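You operate a simulated robot arm through the tools that you are given. There is no shell and no other tool. Be economical: measure what you need, move in short steps, check, and stop when the job is done.

You are at the controls of a simulated robot arm. One attempt, no reset.

JOB
Put one of the loose chestnuts from the cold bench on top of the round steel block there.
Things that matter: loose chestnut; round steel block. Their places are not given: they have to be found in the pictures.

The check looks at the end state, three seconds after you hand in, the way a careful person would. Anything else that was tipped, shoved, dropped, spilled or broken makes it a failure.

ROBOT AND FRAMES
A 7-joint arm with a two-finger parallel gripper, fixed in place. Base frame: the origin is at the foot of the arm, x ahead of it, y to its left, z up; the work surface is at about z = 0.849. Units: m, rad, N and s.
With the tool pointing down near the work surface it reaches from about 0.3 to 0.7 m from the base axis. Its first joint turns from -1.152 to 1.152 rad. Payload 1.57 kg.
The TCP is the grasp point between the finger pads, 0.03 m short of the fingertips. In the tool frame z runs along the fingers and y along their closing line. Largest opening 0.11 m; finger width 0.024, thickness 0.012; the body of the gripper, 0.048 by 0.112 m, starts 0.078 m behind the TCP.
Orientation is that of the tool frame in the base frame, as a unit quaternion [x, y, z, w]. With the fingers straight down and closing along the base's y, the tool's x points along the base's -x, its y along +y and its z along -z.

CONTROLS
- The arm moves only by the tool play_rows. Its argument "moves" is a list of rows, each a list of 3 entries, a list of its own where there are three numbers: the shift along the tool's x, y, z in m, then the turn, a rotation vector about the tool's x, y, z in rad, then the gripper command, from -1 (fully open) to 1 (shut), values between in proportion. In form: [[[dx, dy, dz], [wx, wy, wz], grip], ...]. A call has 1 to 10 rows; each row shifts and turns the commanded pose from where the row before left it, along the tool's axes as they then stand. Each row takes 0.2 s and may step no farther than 0.05 m and 0.15 rad from the row before; otherwise, or with a gripper value out of range, the whole call is refused. A pose out of reach is approached as far as the arm can. The call stops where the force on the tool passes 40 N (or 10 N more than at its start, if that is more) or the arm is blocked; 0.2 s more then pass. The fingers move at their own pace (about 0.108 m/s each) and stop on an object; they squeeze with about 30 N. The grip force told is the motor's: it shows also when the fingers shut on nothing. Time passes only in rows, and 0.2 s behind the last, so rows that do not move let the fingers close. It gives the time, the measured TCP pose, the force on the tool (base axes), the opening and the grip force at its end, in the units of the frame above (readings bear some noise), and new pictures: "views" is both (left out), scene, wrist or none.
- Cameras (640 x 400 px; columns grow to the right, rows downward): "scene" is fixed at [0.1789, -0.4277, 1.3983]; the picture's right is [0.46, -0.89, 0.00], its down [-0.65, -0.34, -0.68] and it looks along [0.60, 0.31, -0.74] (base axes); focal length 314 px, centre (320, 200). "wrist" rides on the gripper at [-0.036, 0, -0.08] in the tool frame; the picture's right is [0.00, -1.00, 0.00], its down [0.97, 0.00, -0.24] and it looks along [0.24, 0.00, 0.97] (tool axes); focal length 218 px, centre (320, 200).
- probe_pixels(camera, pixels): there is no depth. For up to 12 entries [column, row, z] of the newest picture of that camera ("zoom" is the newest enlarged one), the place [x, y] in the base frame at which the ray of that pixel passes the height z, good to about 0.002 m, but the place of the scene camera against the robot may be out by one fixed shift of up to 0.018 m in any direction. No time passes.
- close_up(camera, box): a new picture of the part [left, top, right, bottom] of that camera's present view, enlarged. No time passes.
- finish_job(): hands the job in; it is judged then, once.

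Keep the steps short. Do not move on a guess: measure, check each grasp and each placing, and mend mistakes. In all there are 60 turns and 120 pictures (those below and enlarged ones count). Leave the gripper open and the arm clear of the work at the hand-in unless told otherwise, and finish with a single line.

The tools are called as a command line: name --argument value ..., lists and objects as JSON in quotes. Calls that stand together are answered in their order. play_rows: Moves the arm, as the interface text tells. Its arguments: {"type":"object","properties":{"moves":{"type":"array"},"views":{"type":"string","enum":["both","scene","wrist","none"]}},"required":["moves"]} The other tools are called the same way: probe_pixels (camera, pixels) gives the place at which the rays of pixels pass given heights; close_up (camera, box) takes an enlarged picture of a part of a camera's view; finish_job () hands the job in.

At the start:

```text
clock: 0.0
tool_pos: [0.3358, -0.3144, 1.1283]
tool_rot: [-0.001, 1.0, -0.001, 0.0]
contact_force: [0.1, 0.5, -0.3]
gripper_width: 0.1099
grip_force: 0.0
```

scene: 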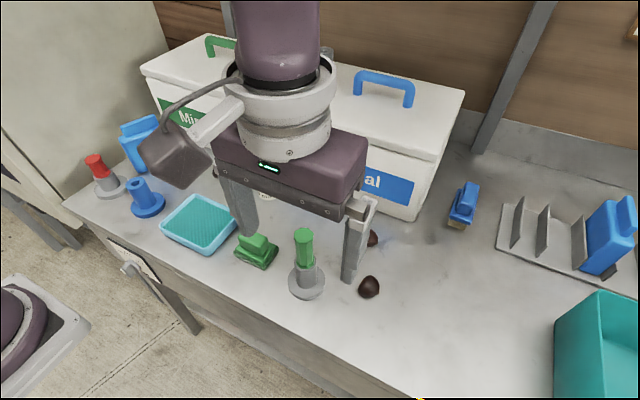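
wrist: 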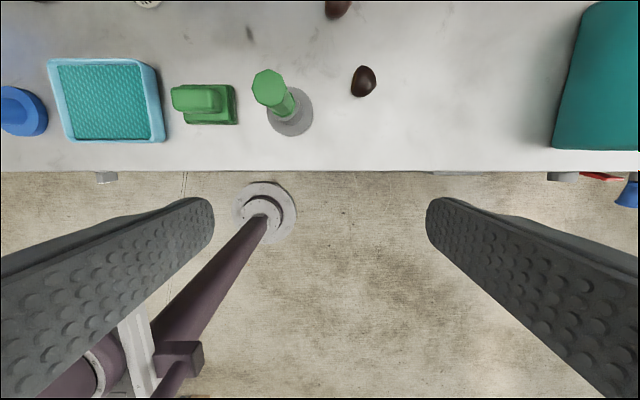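

The gripper hides part of the bench. I see two chestnuts at about (369,287) and (372,238) in the scene picture. I'll enlarge both views to look for the round steel block.

close_up --camera "scene" --box '[200, 150, 440, 300]'

close_up --camera "wrist" --box '[0, 0, 480, 200]'

probe_pixels --camera "wrist" --pixels '[[363, 82, 0.862], [337, 5, 0.862], [148, 2, 0.87], [290, 115, 0.855]]'

```text
2.67 times, centred on (320, 225) of scene
```

zoom: 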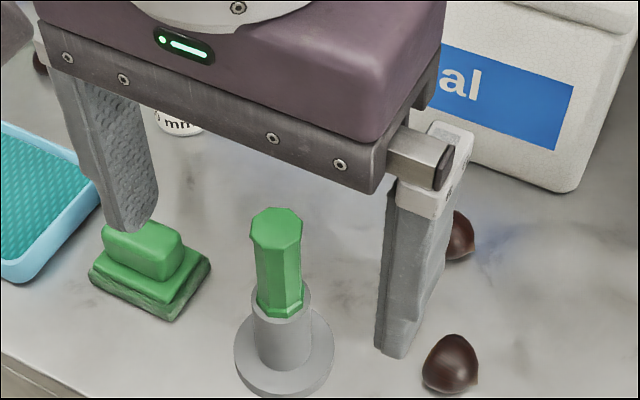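

```text
1.33 times, centred on (240, 100) of wrist
```

zoom: 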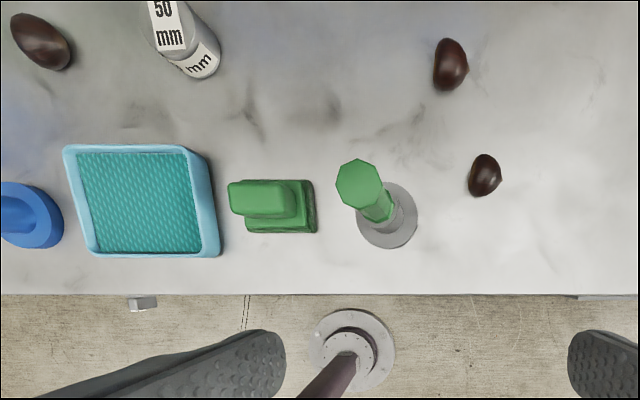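

```text
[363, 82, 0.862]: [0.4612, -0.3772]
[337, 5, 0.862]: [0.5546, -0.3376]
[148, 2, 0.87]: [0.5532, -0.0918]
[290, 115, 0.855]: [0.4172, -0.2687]
```

The cylinder marked "50 mm" near wrist (148,0) looks like the round steel block. I'll rise a little and shift left and ahead to see it fully.

play_rows --moves '[[[0, 0.03, -0.03], [0, 0, 0], -1], [[-0.02, 0.04, -0.02], [0, 0, 0], -1], [[-0.03, 0.04, 0], [0, 0, 0], -1], [[-0.03, 0.04, 0], [0, 0, 0], -1], [[0, 0.03, 0], [0, 0, 0], -1], [[0, 0, 0], [0, 0, 0], -1]]'

```text
clock: 1.4
tool_pos: [0.4147, -0.1307, 1.1794]
tool_rot: [0.001, 1.0, 0.0, 0.0]
contact_force: [-0.1, 0.0, -0.4]
gripper_width: 0.1102
grip_force: 0.0
```

scene: 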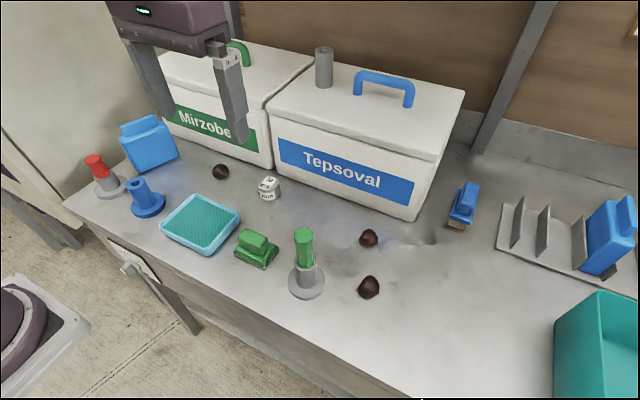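
wrist: 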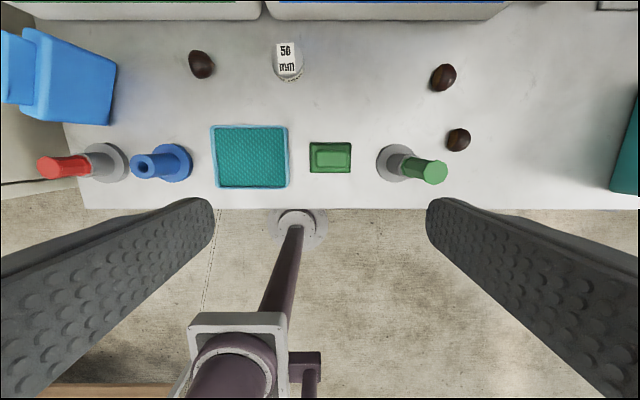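

The whole bench shows now: the 50 mm cylinder at scene (268,188) and three chestnuts. I'll enlarge it and the grey cylinder on the box, to tell which is the steel block, and measure places.

close_up --camera "scene" --box '[200, 30, 440, 210]'

close_up --camera "wrist" --box '[160, 20, 480, 200]'

probe_pixels --camera "wrist" --pixels '[[443, 77, 0.862], [458, 140, 0.862], [201, 65, 0.862], [288, 60, 0.899], [288, 60, 0.87], [390, 15, 0.849]]'

probe_pixels --camera "scene" --pixels '[[369, 238, 0.862], [369, 287, 0.862], [221, 171, 0.862], [268, 181, 0.87], [268, 200, 0.849], [412, 221, 0.849]]'

```text
2.22 times, centred on (320, 120) of scene
```

zoom: 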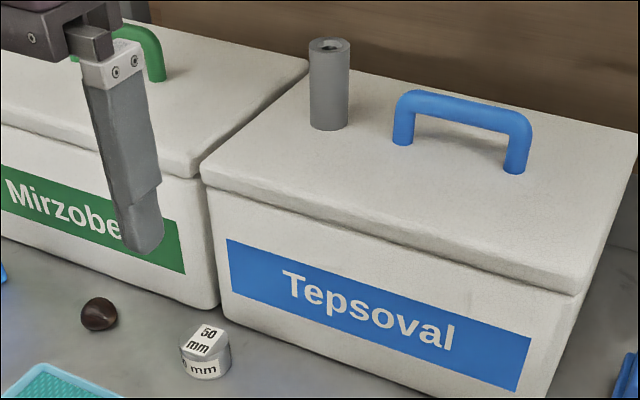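

```text
2.00 times, centred on (320, 110) of wrist
```

zoom: 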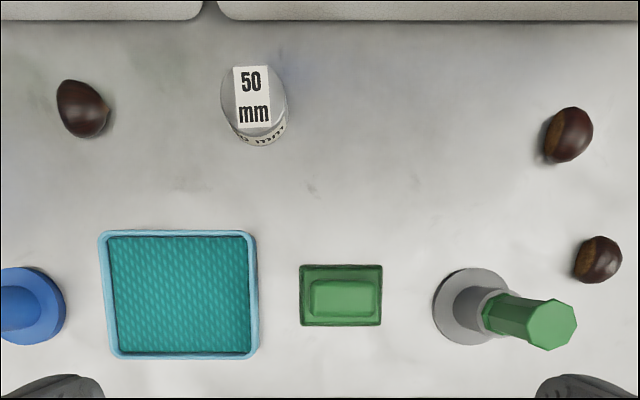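

```text
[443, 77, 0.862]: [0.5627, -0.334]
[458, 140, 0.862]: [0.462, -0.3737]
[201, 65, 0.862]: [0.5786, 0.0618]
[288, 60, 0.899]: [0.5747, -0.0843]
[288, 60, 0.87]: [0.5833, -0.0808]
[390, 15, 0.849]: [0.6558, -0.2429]
```

```text
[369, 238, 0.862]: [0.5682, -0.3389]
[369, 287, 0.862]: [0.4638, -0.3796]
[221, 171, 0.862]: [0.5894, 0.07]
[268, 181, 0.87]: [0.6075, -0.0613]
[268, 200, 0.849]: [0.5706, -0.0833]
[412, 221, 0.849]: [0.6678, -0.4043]
```

The squat "50 mm" cylinder is the round steel block, at about (0.58,-0.083). I'll take the chestnut at about (0.563,-0.334), since it has the most free space around it. I'll move above it and look.

play_rows --moves '[[[-0.02, -0.034, 0], [0, 0, 0], -1], [[-0.02, -0.034, 0], [0, 0, 0], -1], [[-0.02, -0.034, 0], [0, 0, 0], -1], [[-0.02, -0.034, 0], [0, 0, 0], -1], [[-0.02, -0.034, 0], [0, 0, 0], -1], [[-0.02, -0.033, 0], [0, 0, 0], -1], [[-0.028, 0, 0.03], [0, 0, 0], -1], [[0, 0, 0.05], [0, 0, 0], -0.6], [[0, 0, 0.05], [0, 0, 0], -0.2], [[0, 0, 0], [0, 0, 0], -0.2]]'

```text
clock: 3.6
tool_pos: [0.5411, -0.3038, 1.0405]
tool_rot: [0.0, 1.0, 0.0, -0.001]
contact_force: [-0.4, 0.1, 0.3]
gripper_width: 0.0661
grip_force: 0.1
out of reach, approached as far as the arm can: row 5, 6
```

scene: 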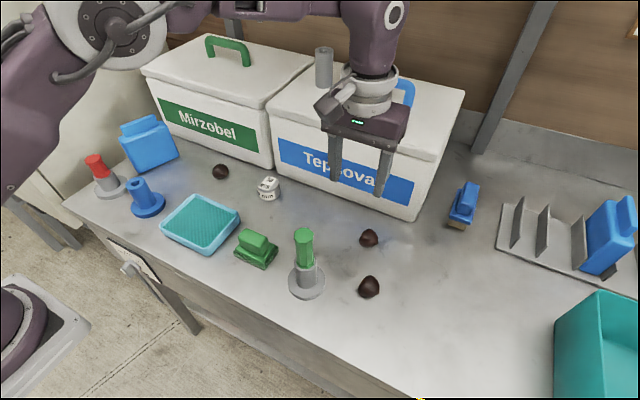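
wrist: 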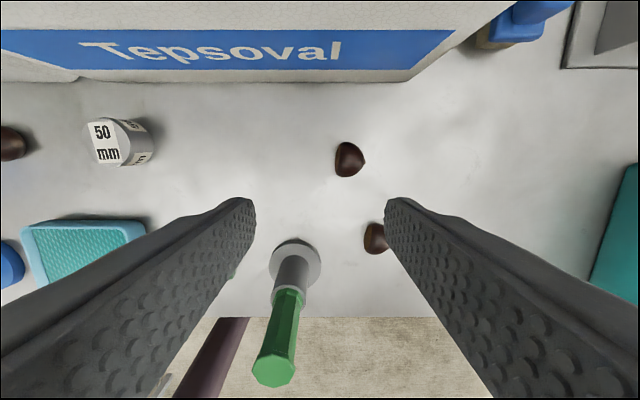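

The arm is over the area at reduced opening. I'll measure the chestnut at wrist (349,160) again from here, along with the block at (118,142).

probe_pixels --camera "wrist" --pixels '[[349, 160, 0.862], [336, 160, 0.862], [364, 160, 0.862], [350, 142, 0.862], [348, 176, 0.862], [105, 142, 0.88], [138, 165, 0.849], [290, 82, 0.849]]'

close_up --camera "wrist" --box '[270, 110, 430, 210]'

```text
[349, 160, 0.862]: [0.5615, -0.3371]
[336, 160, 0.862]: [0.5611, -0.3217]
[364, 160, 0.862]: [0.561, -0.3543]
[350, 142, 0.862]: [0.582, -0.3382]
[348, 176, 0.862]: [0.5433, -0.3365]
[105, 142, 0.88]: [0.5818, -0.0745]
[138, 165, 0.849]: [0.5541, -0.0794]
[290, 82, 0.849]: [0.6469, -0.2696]
```

```text
4.00 times, centred on (350, 160) of wrist
```

zoom: 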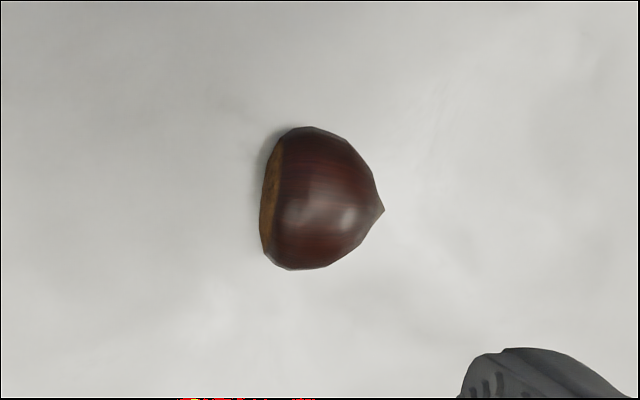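

The chestnut is centred at about (0.5615,-0.338). It is roughly 33 mm long along y, with its flat base facing +y and its point facing -y. Closing along y fits. I'll centre over it and go part way down.

play_rows --moves '[[[-0.021, -0.034, 0], [0, 0, 0], -0.2], [[0, 0, 0.04], [0, 0, 0], -0.2], [[0, 0, 0.04], [0, 0, 0], -0.2], [[0, 0, 0.02], [0, 0, 0], -0.2], [[0, 0, 0], [0, 0, 0], -0.2]]'

```text
clock: 4.8
tool_pos: [0.5629, -0.3379, 0.9408]
tool_rot: [0.001, 1.0, 0.001, 0.0]
contact_force: [0.4, -0.1, -0.2]
gripper_width: 0.0659
grip_force: 0.1
```

scene: 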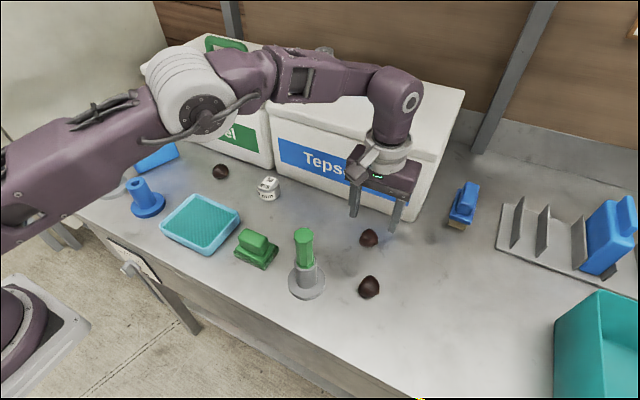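
wrist: 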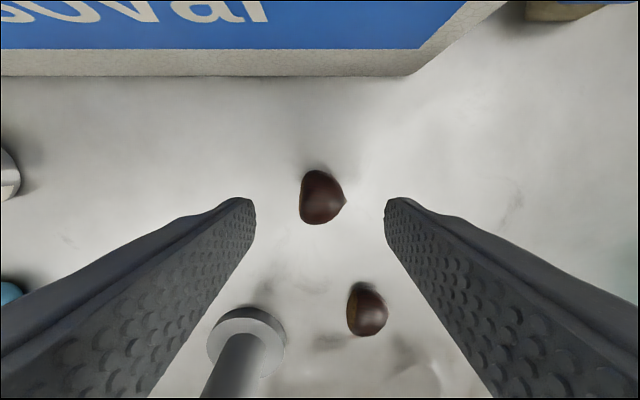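

It is centred between the fingers, at (321,197). I'll go down to TCP z of about 0.884, which puts the tips about 5 mm above the bench.

play_rows --moves '[[[0, 0, 0.03], [0, 0, 0], -0.2], [[0, 0, 0.02], [0, 0, 0], -0.2], [[0, 0, 0.007], [0, 0, 0], -0.2], [[0, 0, 0], [0, 0, 0], -0.2]]' --views "both"

```text
clock: 5.8
tool_pos: [0.5639, -0.3374, 0.8835]
tool_rot: [0.001, 1.0, 0.0, 0.0]
contact_force: [-1.0, -0.1, -0.1]
gripper_width: 0.066
grip_force: 0.1
```

scene: 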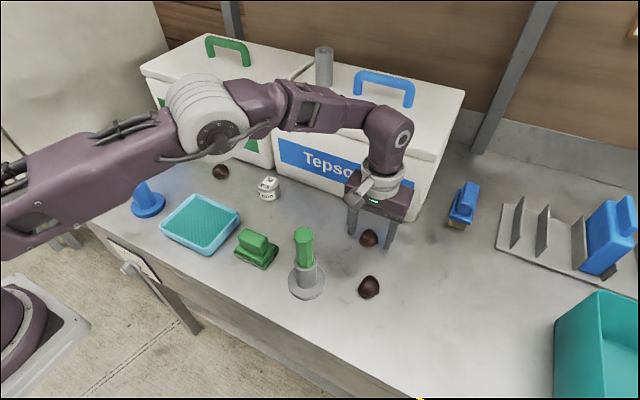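
wrist: 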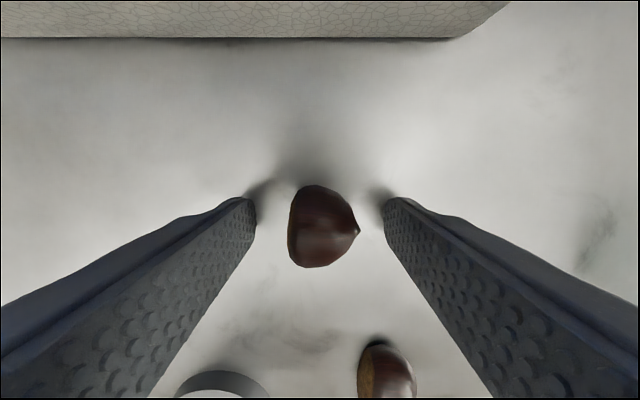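

The fingers straddle it. I'll check its x against the finger centre (0.564) before closing.

probe_pixels --camera "wrist" --pixels '[[322, 227, 0.862], [322, 186, 0.862], [322, 268, 0.862], [360, 231, 0.862], [288, 235, 0.862]]'

```text
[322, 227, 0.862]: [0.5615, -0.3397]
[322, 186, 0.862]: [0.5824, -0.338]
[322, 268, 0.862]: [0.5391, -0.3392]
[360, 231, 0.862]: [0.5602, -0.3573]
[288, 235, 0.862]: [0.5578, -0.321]
```

It is 2–3 mm off, so I'll shift back 3 mm and close.

play_rows --moves '[[[0.003, -0.001, 0], [0, 0, 0], -0.2], [[0, 0, 0], [0, 0, 0], 0.2], [[0, 0, 0], [0, 0, 0], 0.5], [[0, 0, 0], [0, 0, 0], 0.7], [[0, 0, 0], [0, 0, 0], 0.7]]'

```text
clock: 7.0
tool_pos: [0.5607, -0.3379, 0.8848]
tool_rot: [0.0, 1.0, 0.0, 0.0]
contact_force: [0.2, 1.1, 0.1]
gripper_width: 0.0346
grip_force: 29.4
```

scene: 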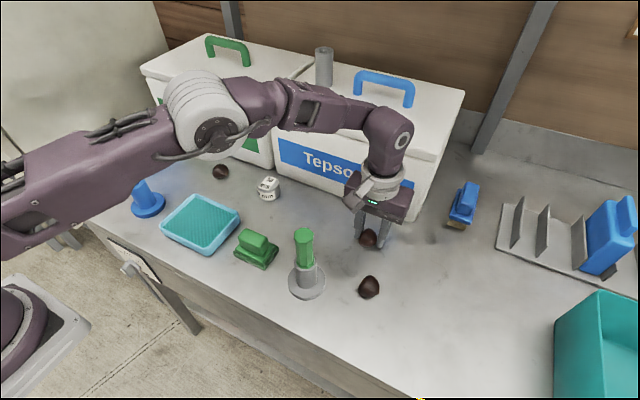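
wrist: 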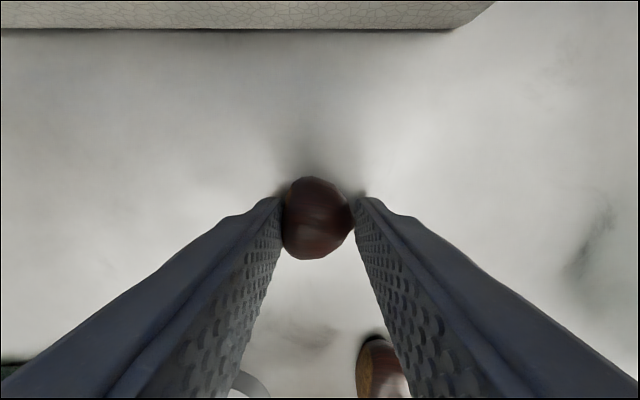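

It is gripped at 0.0346 m opening and about 29 N. I'll lift straight up and check that it holds.

play_rows --moves '[[[0, 0, -0.02], [0, 0, 0], 0.7], [[0, 0, -0.03], [0, 0, 0], 0.7], [[0, 0, -0.03], [0, 0, 0], 0.7], [[0, 0, -0.02], [0, 0, 0], 0.7], [[0, 0, 0], [0, 0, 0], 0.7]]'

```text
clock: 8.2
tool_pos: [0.559, -0.3376, 0.9843]
tool_rot: [0.0, 1.0, 0.0, 0.0]
contact_force: [-0.7, 0.3, -1.3]
gripper_width: 0.0348
grip_force: 29.5
```

scene: 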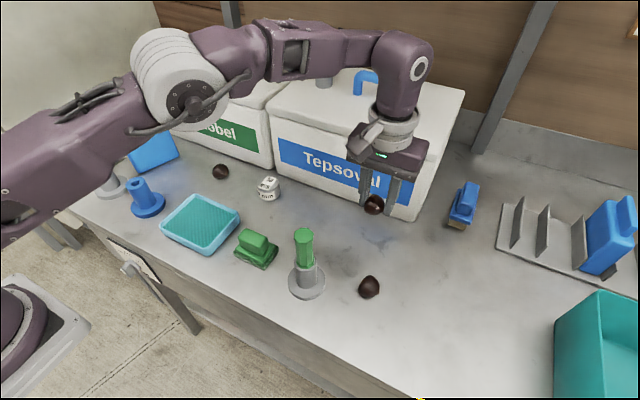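
wrist: 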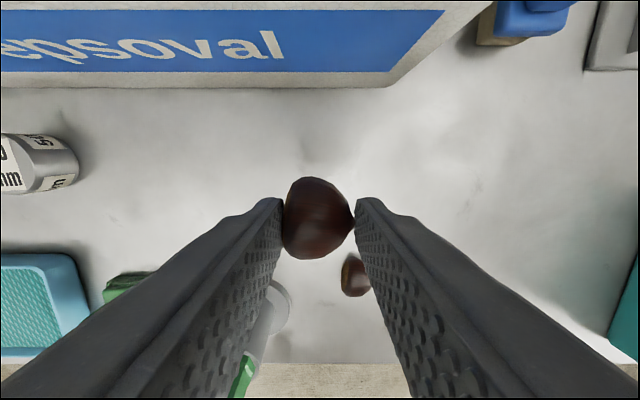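

It is held. I'll carry it level toward the block, stopping short to measure the block.

play_rows --moves '[[[0, 0.04, 0], [0, 0, 0], 0.7], [[0, 0.04, 0], [0, 0, 0], 0.7], [[0, 0.04, 0], [0, 0, 0], 0.7], [[0, 0.04, 0], [0, 0, 0], 0.7], [[0.03, 0.02, 0], [0, 0, 0], 0.7], [[0, 0, 0], [0, 0, 0], 0.7]]'

```text
clock: 9.6
tool_pos: [0.5318, -0.1581, 0.9864]
tool_rot: [0.0, 1.0, 0.001, 0.002]
contact_force: [0.7, -0.2, 0.1]
gripper_width: 0.0344
grip_force: 30.2
```

scene: 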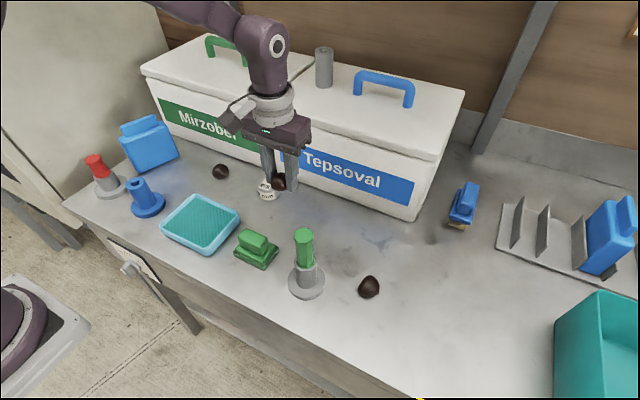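
wrist: 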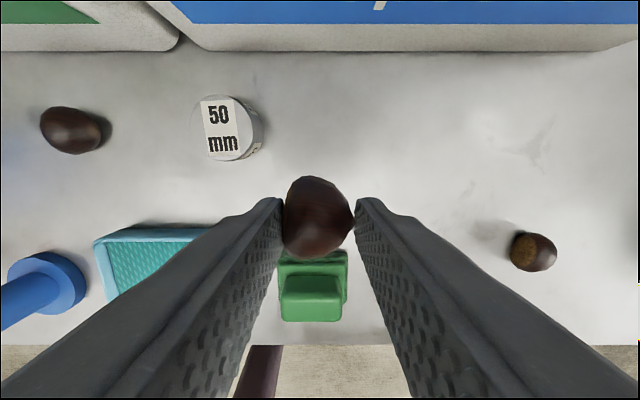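

close_up --camera "wrist" --box '[160, 70, 320, 170]'

close_up --camera "scene" --box '[220, 150, 316, 210]'

```text
4.00 times, centred on (240, 120) of wrist
```

zoom: 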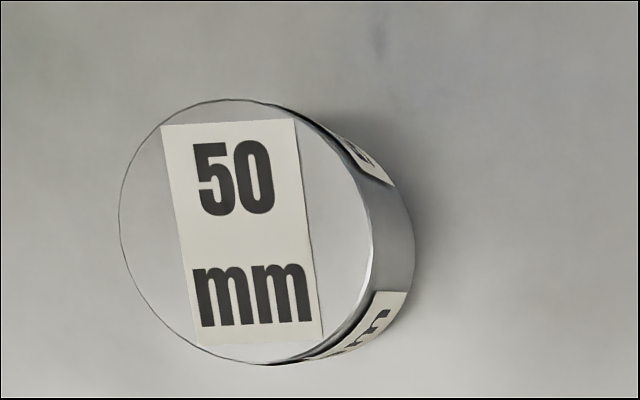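

```text
6.67 times, centred on (268, 180) of scene
```

zoom: 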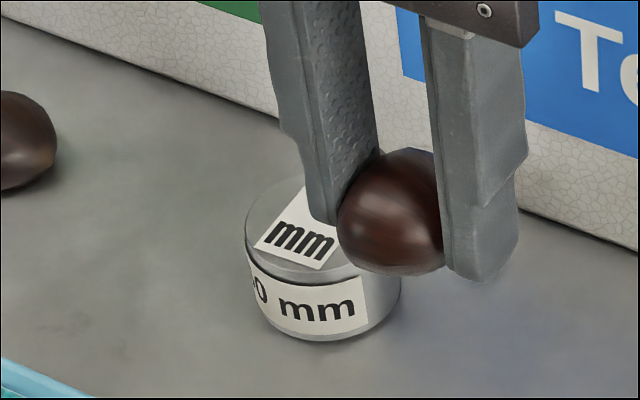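

Now I'll measure the block's top centre and height from the rim points of the top and base in the wrist view.

probe_pixels --camera "wrist" --pixels '[[263.5, 131, 0.849], [253, 127.5, 0.889], [253, 127.5, 0.879], [189.8, 126, 0.889], [189.8, 126, 0.879], [221.5, 127.5, 0.899], [221.5, 127.5, 0.889], [221.5, 127.5, 0.879], [217, 95, 0.884], [226, 161, 0.884], [320, 52, 0.849]]'

probe_pixels --camera "scene" --pixels '[[257, 188, 0.879], [257, 188, 0.889], [280, 194, 0.849], [268.5, 201, 0.849], [268.5, 191, 0.879], [268.5, 191, 0.889]]'

```text
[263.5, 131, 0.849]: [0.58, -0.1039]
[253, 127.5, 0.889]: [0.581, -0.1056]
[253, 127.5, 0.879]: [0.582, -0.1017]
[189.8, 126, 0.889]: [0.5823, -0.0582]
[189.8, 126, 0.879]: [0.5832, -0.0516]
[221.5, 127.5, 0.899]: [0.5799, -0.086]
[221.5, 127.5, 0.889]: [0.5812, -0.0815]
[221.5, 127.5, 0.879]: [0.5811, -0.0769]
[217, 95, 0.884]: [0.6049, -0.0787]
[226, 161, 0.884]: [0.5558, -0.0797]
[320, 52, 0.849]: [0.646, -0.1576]
```

```text
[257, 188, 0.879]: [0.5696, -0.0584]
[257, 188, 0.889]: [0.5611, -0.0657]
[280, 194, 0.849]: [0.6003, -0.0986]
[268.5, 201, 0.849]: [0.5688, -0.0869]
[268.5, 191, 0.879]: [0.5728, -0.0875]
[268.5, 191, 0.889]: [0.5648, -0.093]
```

The block's top centre is about (0.581,-0.080), top height about 0.882 and diameter 50 mm. I'll move over it at the present height, then look.

play_rows --moves '[[[-0.01, 0.026, 0], [0, 0, 0], 0.7], [[-0.013, 0.026, 0], [0, 0, 0], 0.7], [[-0.013, 0.026, 0], [0, 0, 0], 0.7], [[-0.012, 0, 0], [0, 0, 0], 0.7], [[0, 0, 0.03], [0, 0, 0], 0.7], [[0, 0, 0], [0, 0, 0], 0.7]]'

```text
clock: 11.0
tool_pos: [0.5768, -0.0798, 0.955]
tool_rot: [0.0, 1.0, 0.001, 0.0]
contact_force: [-0.3, 1.6, -0.4]
gripper_width: 0.0347
grip_force: 29.9
```

scene: 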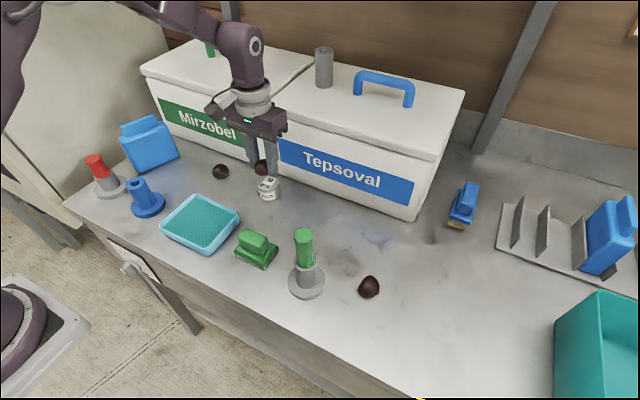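
wrist: 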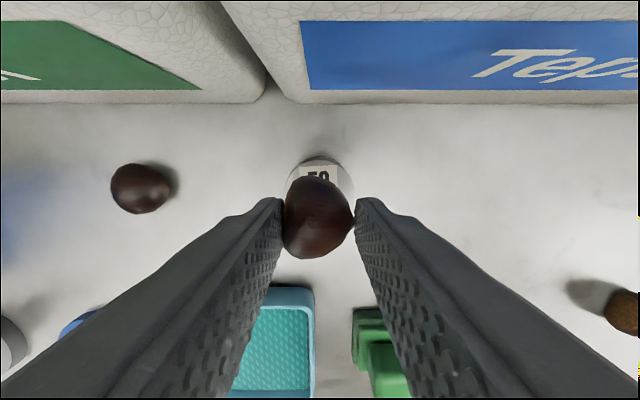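

It lines up. I'll nudge 3 mm ahead and lower to about TCP z 0.922, just above contact.

play_rows --moves '[[[-0.003, 0, 0.015], [0, 0, 0], 0.7], [[0, 0, 0.012], [0, 0, 0], 0.7], [[0, 0, 0.006], [0, 0, 0], 0.7], [[0, 0, 0], [0, 0, 0], 0.7]]'

close_up --camera "scene" --box '[220, 140, 316, 200]'

```text
clock: 12.0
tool_pos: [0.5792, -0.0809, 0.9212]
tool_rot: [0.0, 1.0, 0.0, 0.0]
contact_force: [0.0, 0.3, -1.2]
gripper_width: 0.035
grip_force: 30.3
```

scene: 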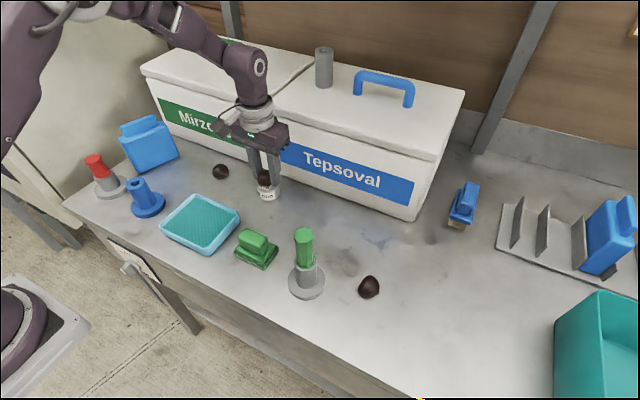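
wrist: 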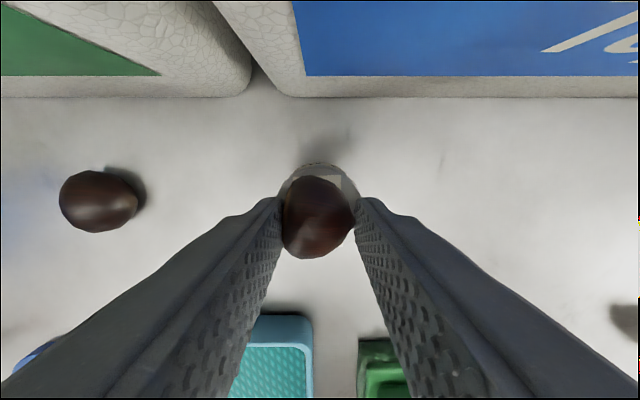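

```text
6.67 times, centred on (268, 170) of scene
```

zoom: 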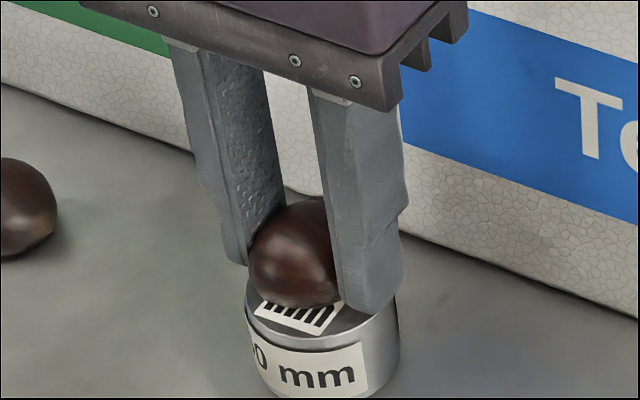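

The chestnut is close above the top with no load yet (1.2 N). I'll lower in 1.5 mm steps and watch the force.

play_rows --moves '[[[0, 0, 0.0015], [0, 0, 0], 0.7], [[0, 0, 0], [0, 0, 0], 0.7]]' --views "none"

```text
clock: 12.6
tool_pos: [0.5806, -0.079, 0.92]
tool_rot: [-0.001, 1.0, 0.0, 0.001]
contact_force: [-1.1, -0.7, 9.1]
gripper_width: 0.0348
grip_force: 29.7
```

The force is 9 N upward, so the chestnut is touching the top. I'll open the fingers gradually without moving.

play_rows --moves '[[[0, 0, 0], [0, 0, 0], 0.36], [[0, 0, 0], [0, 0, 0], 0.32], [[0, 0, 0], [0, 0, 0], 0.26], [[0, 0, 0], [0, 0, 0], 0.2], [[0, 0, 0], [0, 0, 0], 0.1], [[0, 0, 0], [0, 0, 0], 0.1]]'

close_up --camera "scene" --box '[220, 140, 316, 200]'

```text
clock: 14.0
tool_pos: [0.5812, -0.0805, 0.9198]
tool_rot: [-0.001, 1.0, 0.0, 0.0]
contact_force: [-0.3, -1.3, 0.1]
gripper_width: 0.0497
grip_force: 0.0
```

scene: 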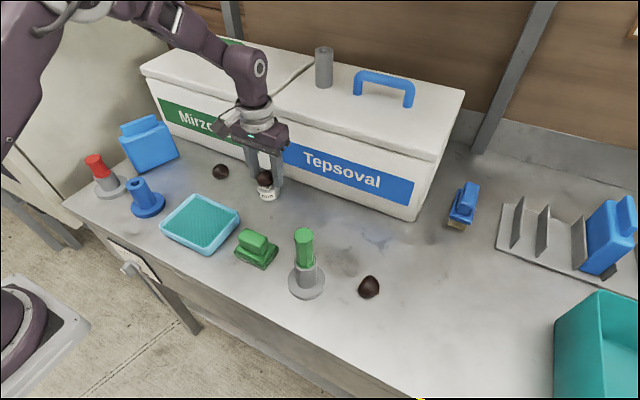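
wrist: 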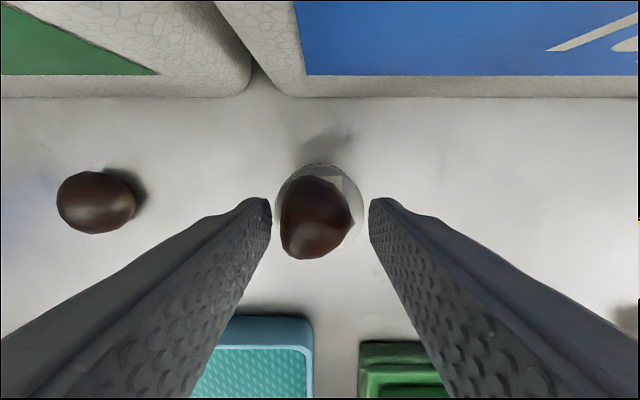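

```text
6.67 times, centred on (268, 170) of scene
```

zoom: 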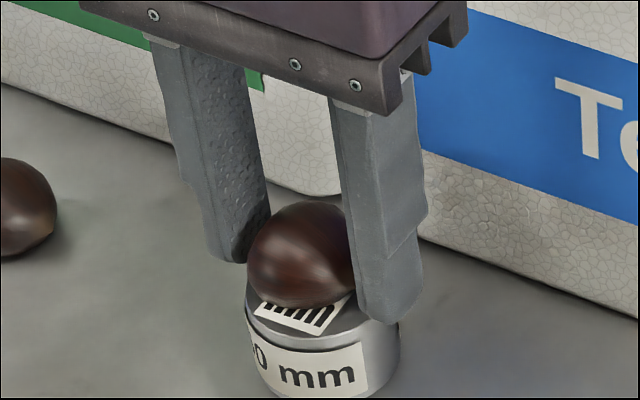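

The chestnut rests on the block, free of the fingers. I'll open a bit wider, wait a second, and check that it stays put before I rise.

play_rows --moves '[[[0, 0, 0], [0, 0, 0], -0.1], [[0, 0, 0], [0, 0, 0], -0.3], [[0, 0, 0], [0, 0, 0], -0.3], [[0, 0, 0], [0, 0, 0], -0.3], [[0, 0, 0], [0, 0, 0], -0.3], [[0, 0, 0], [0, 0, 0], -0.3]]' --views "wrist"

```text
clock: 15.4
tool_pos: [0.5808, -0.0801, 0.9193]
tool_rot: [0.0, 1.0, 0.0, 0.0]
contact_force: [-0.7, 0.0, 0.1]
gripper_width: 0.0711
grip_force: 0.0
```

wrist: 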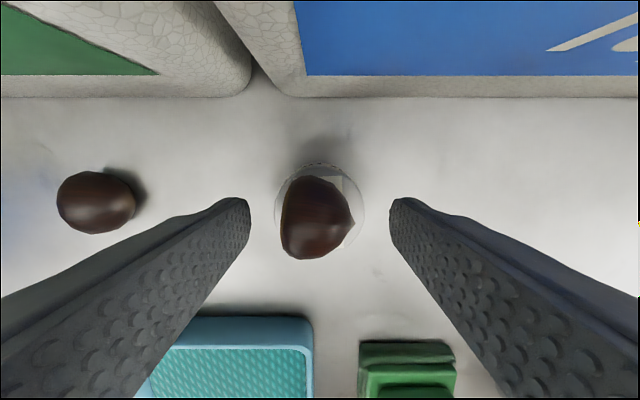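

It has not moved. I'll rise straight up, then draw back from the boxes.

play_rows --moves '[[[0, 0, -0.02], [0, 0, 0], -0.3], [[0, 0, -0.03], [0, 0, 0], -0.3], [[0, 0, -0.04], [0, 0, 0], -0.3], [[0, 0, -0.04], [0, 0, 0], -0.5], [[0.03, 0, -0.03], [0, 0, 0], -1], [[0.04, 0, -0.02], [0, 0, 0], -1], [[0.04, 0, 0], [0, 0, 0], -1], [[0.04, 0, 0], [0, 0, 0], -1], [[0, 0, 0], [0, 0, 0], -1]]'

close_up --camera "scene" --box '[220, 140, 316, 200]'

```text
clock: 17.4
tool_pos: [0.4286, -0.0807, 1.1]
tool_rot: [0.0, 1.0, 0.0, 0.0]
contact_force: [-0.4, 0.4, 0.0]
gripper_width: 0.11
grip_force: 0.1
```

scene: 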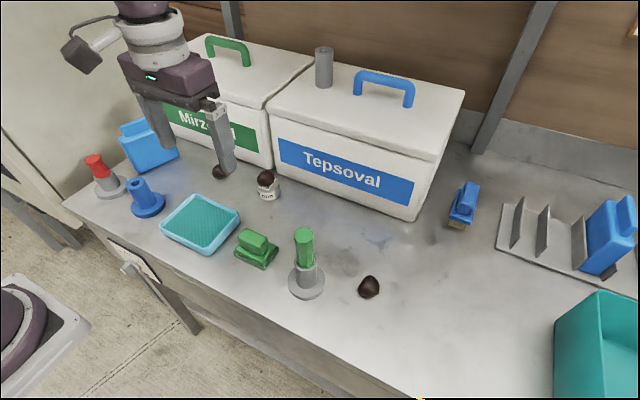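
wrist: 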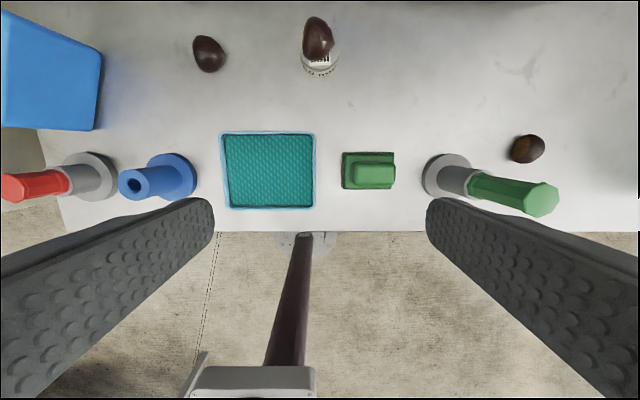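

```text
6.67 times, centred on (268, 170) of scene
```

zoom: 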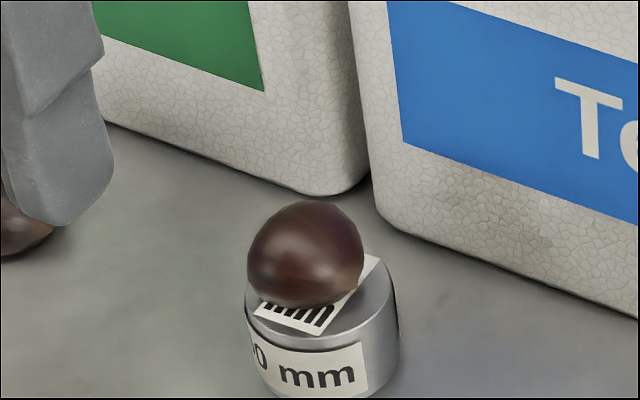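

The chestnut sits steadily on the block, everything else is where it was, and the arm is clear with the gripper open. I'm handing in.

finish_job

```text
The job is handed in.
```

One loose chestnut now rests on top of the round 50 mm steel block, with nothing else disturbed, the gripper open and the arm clear.
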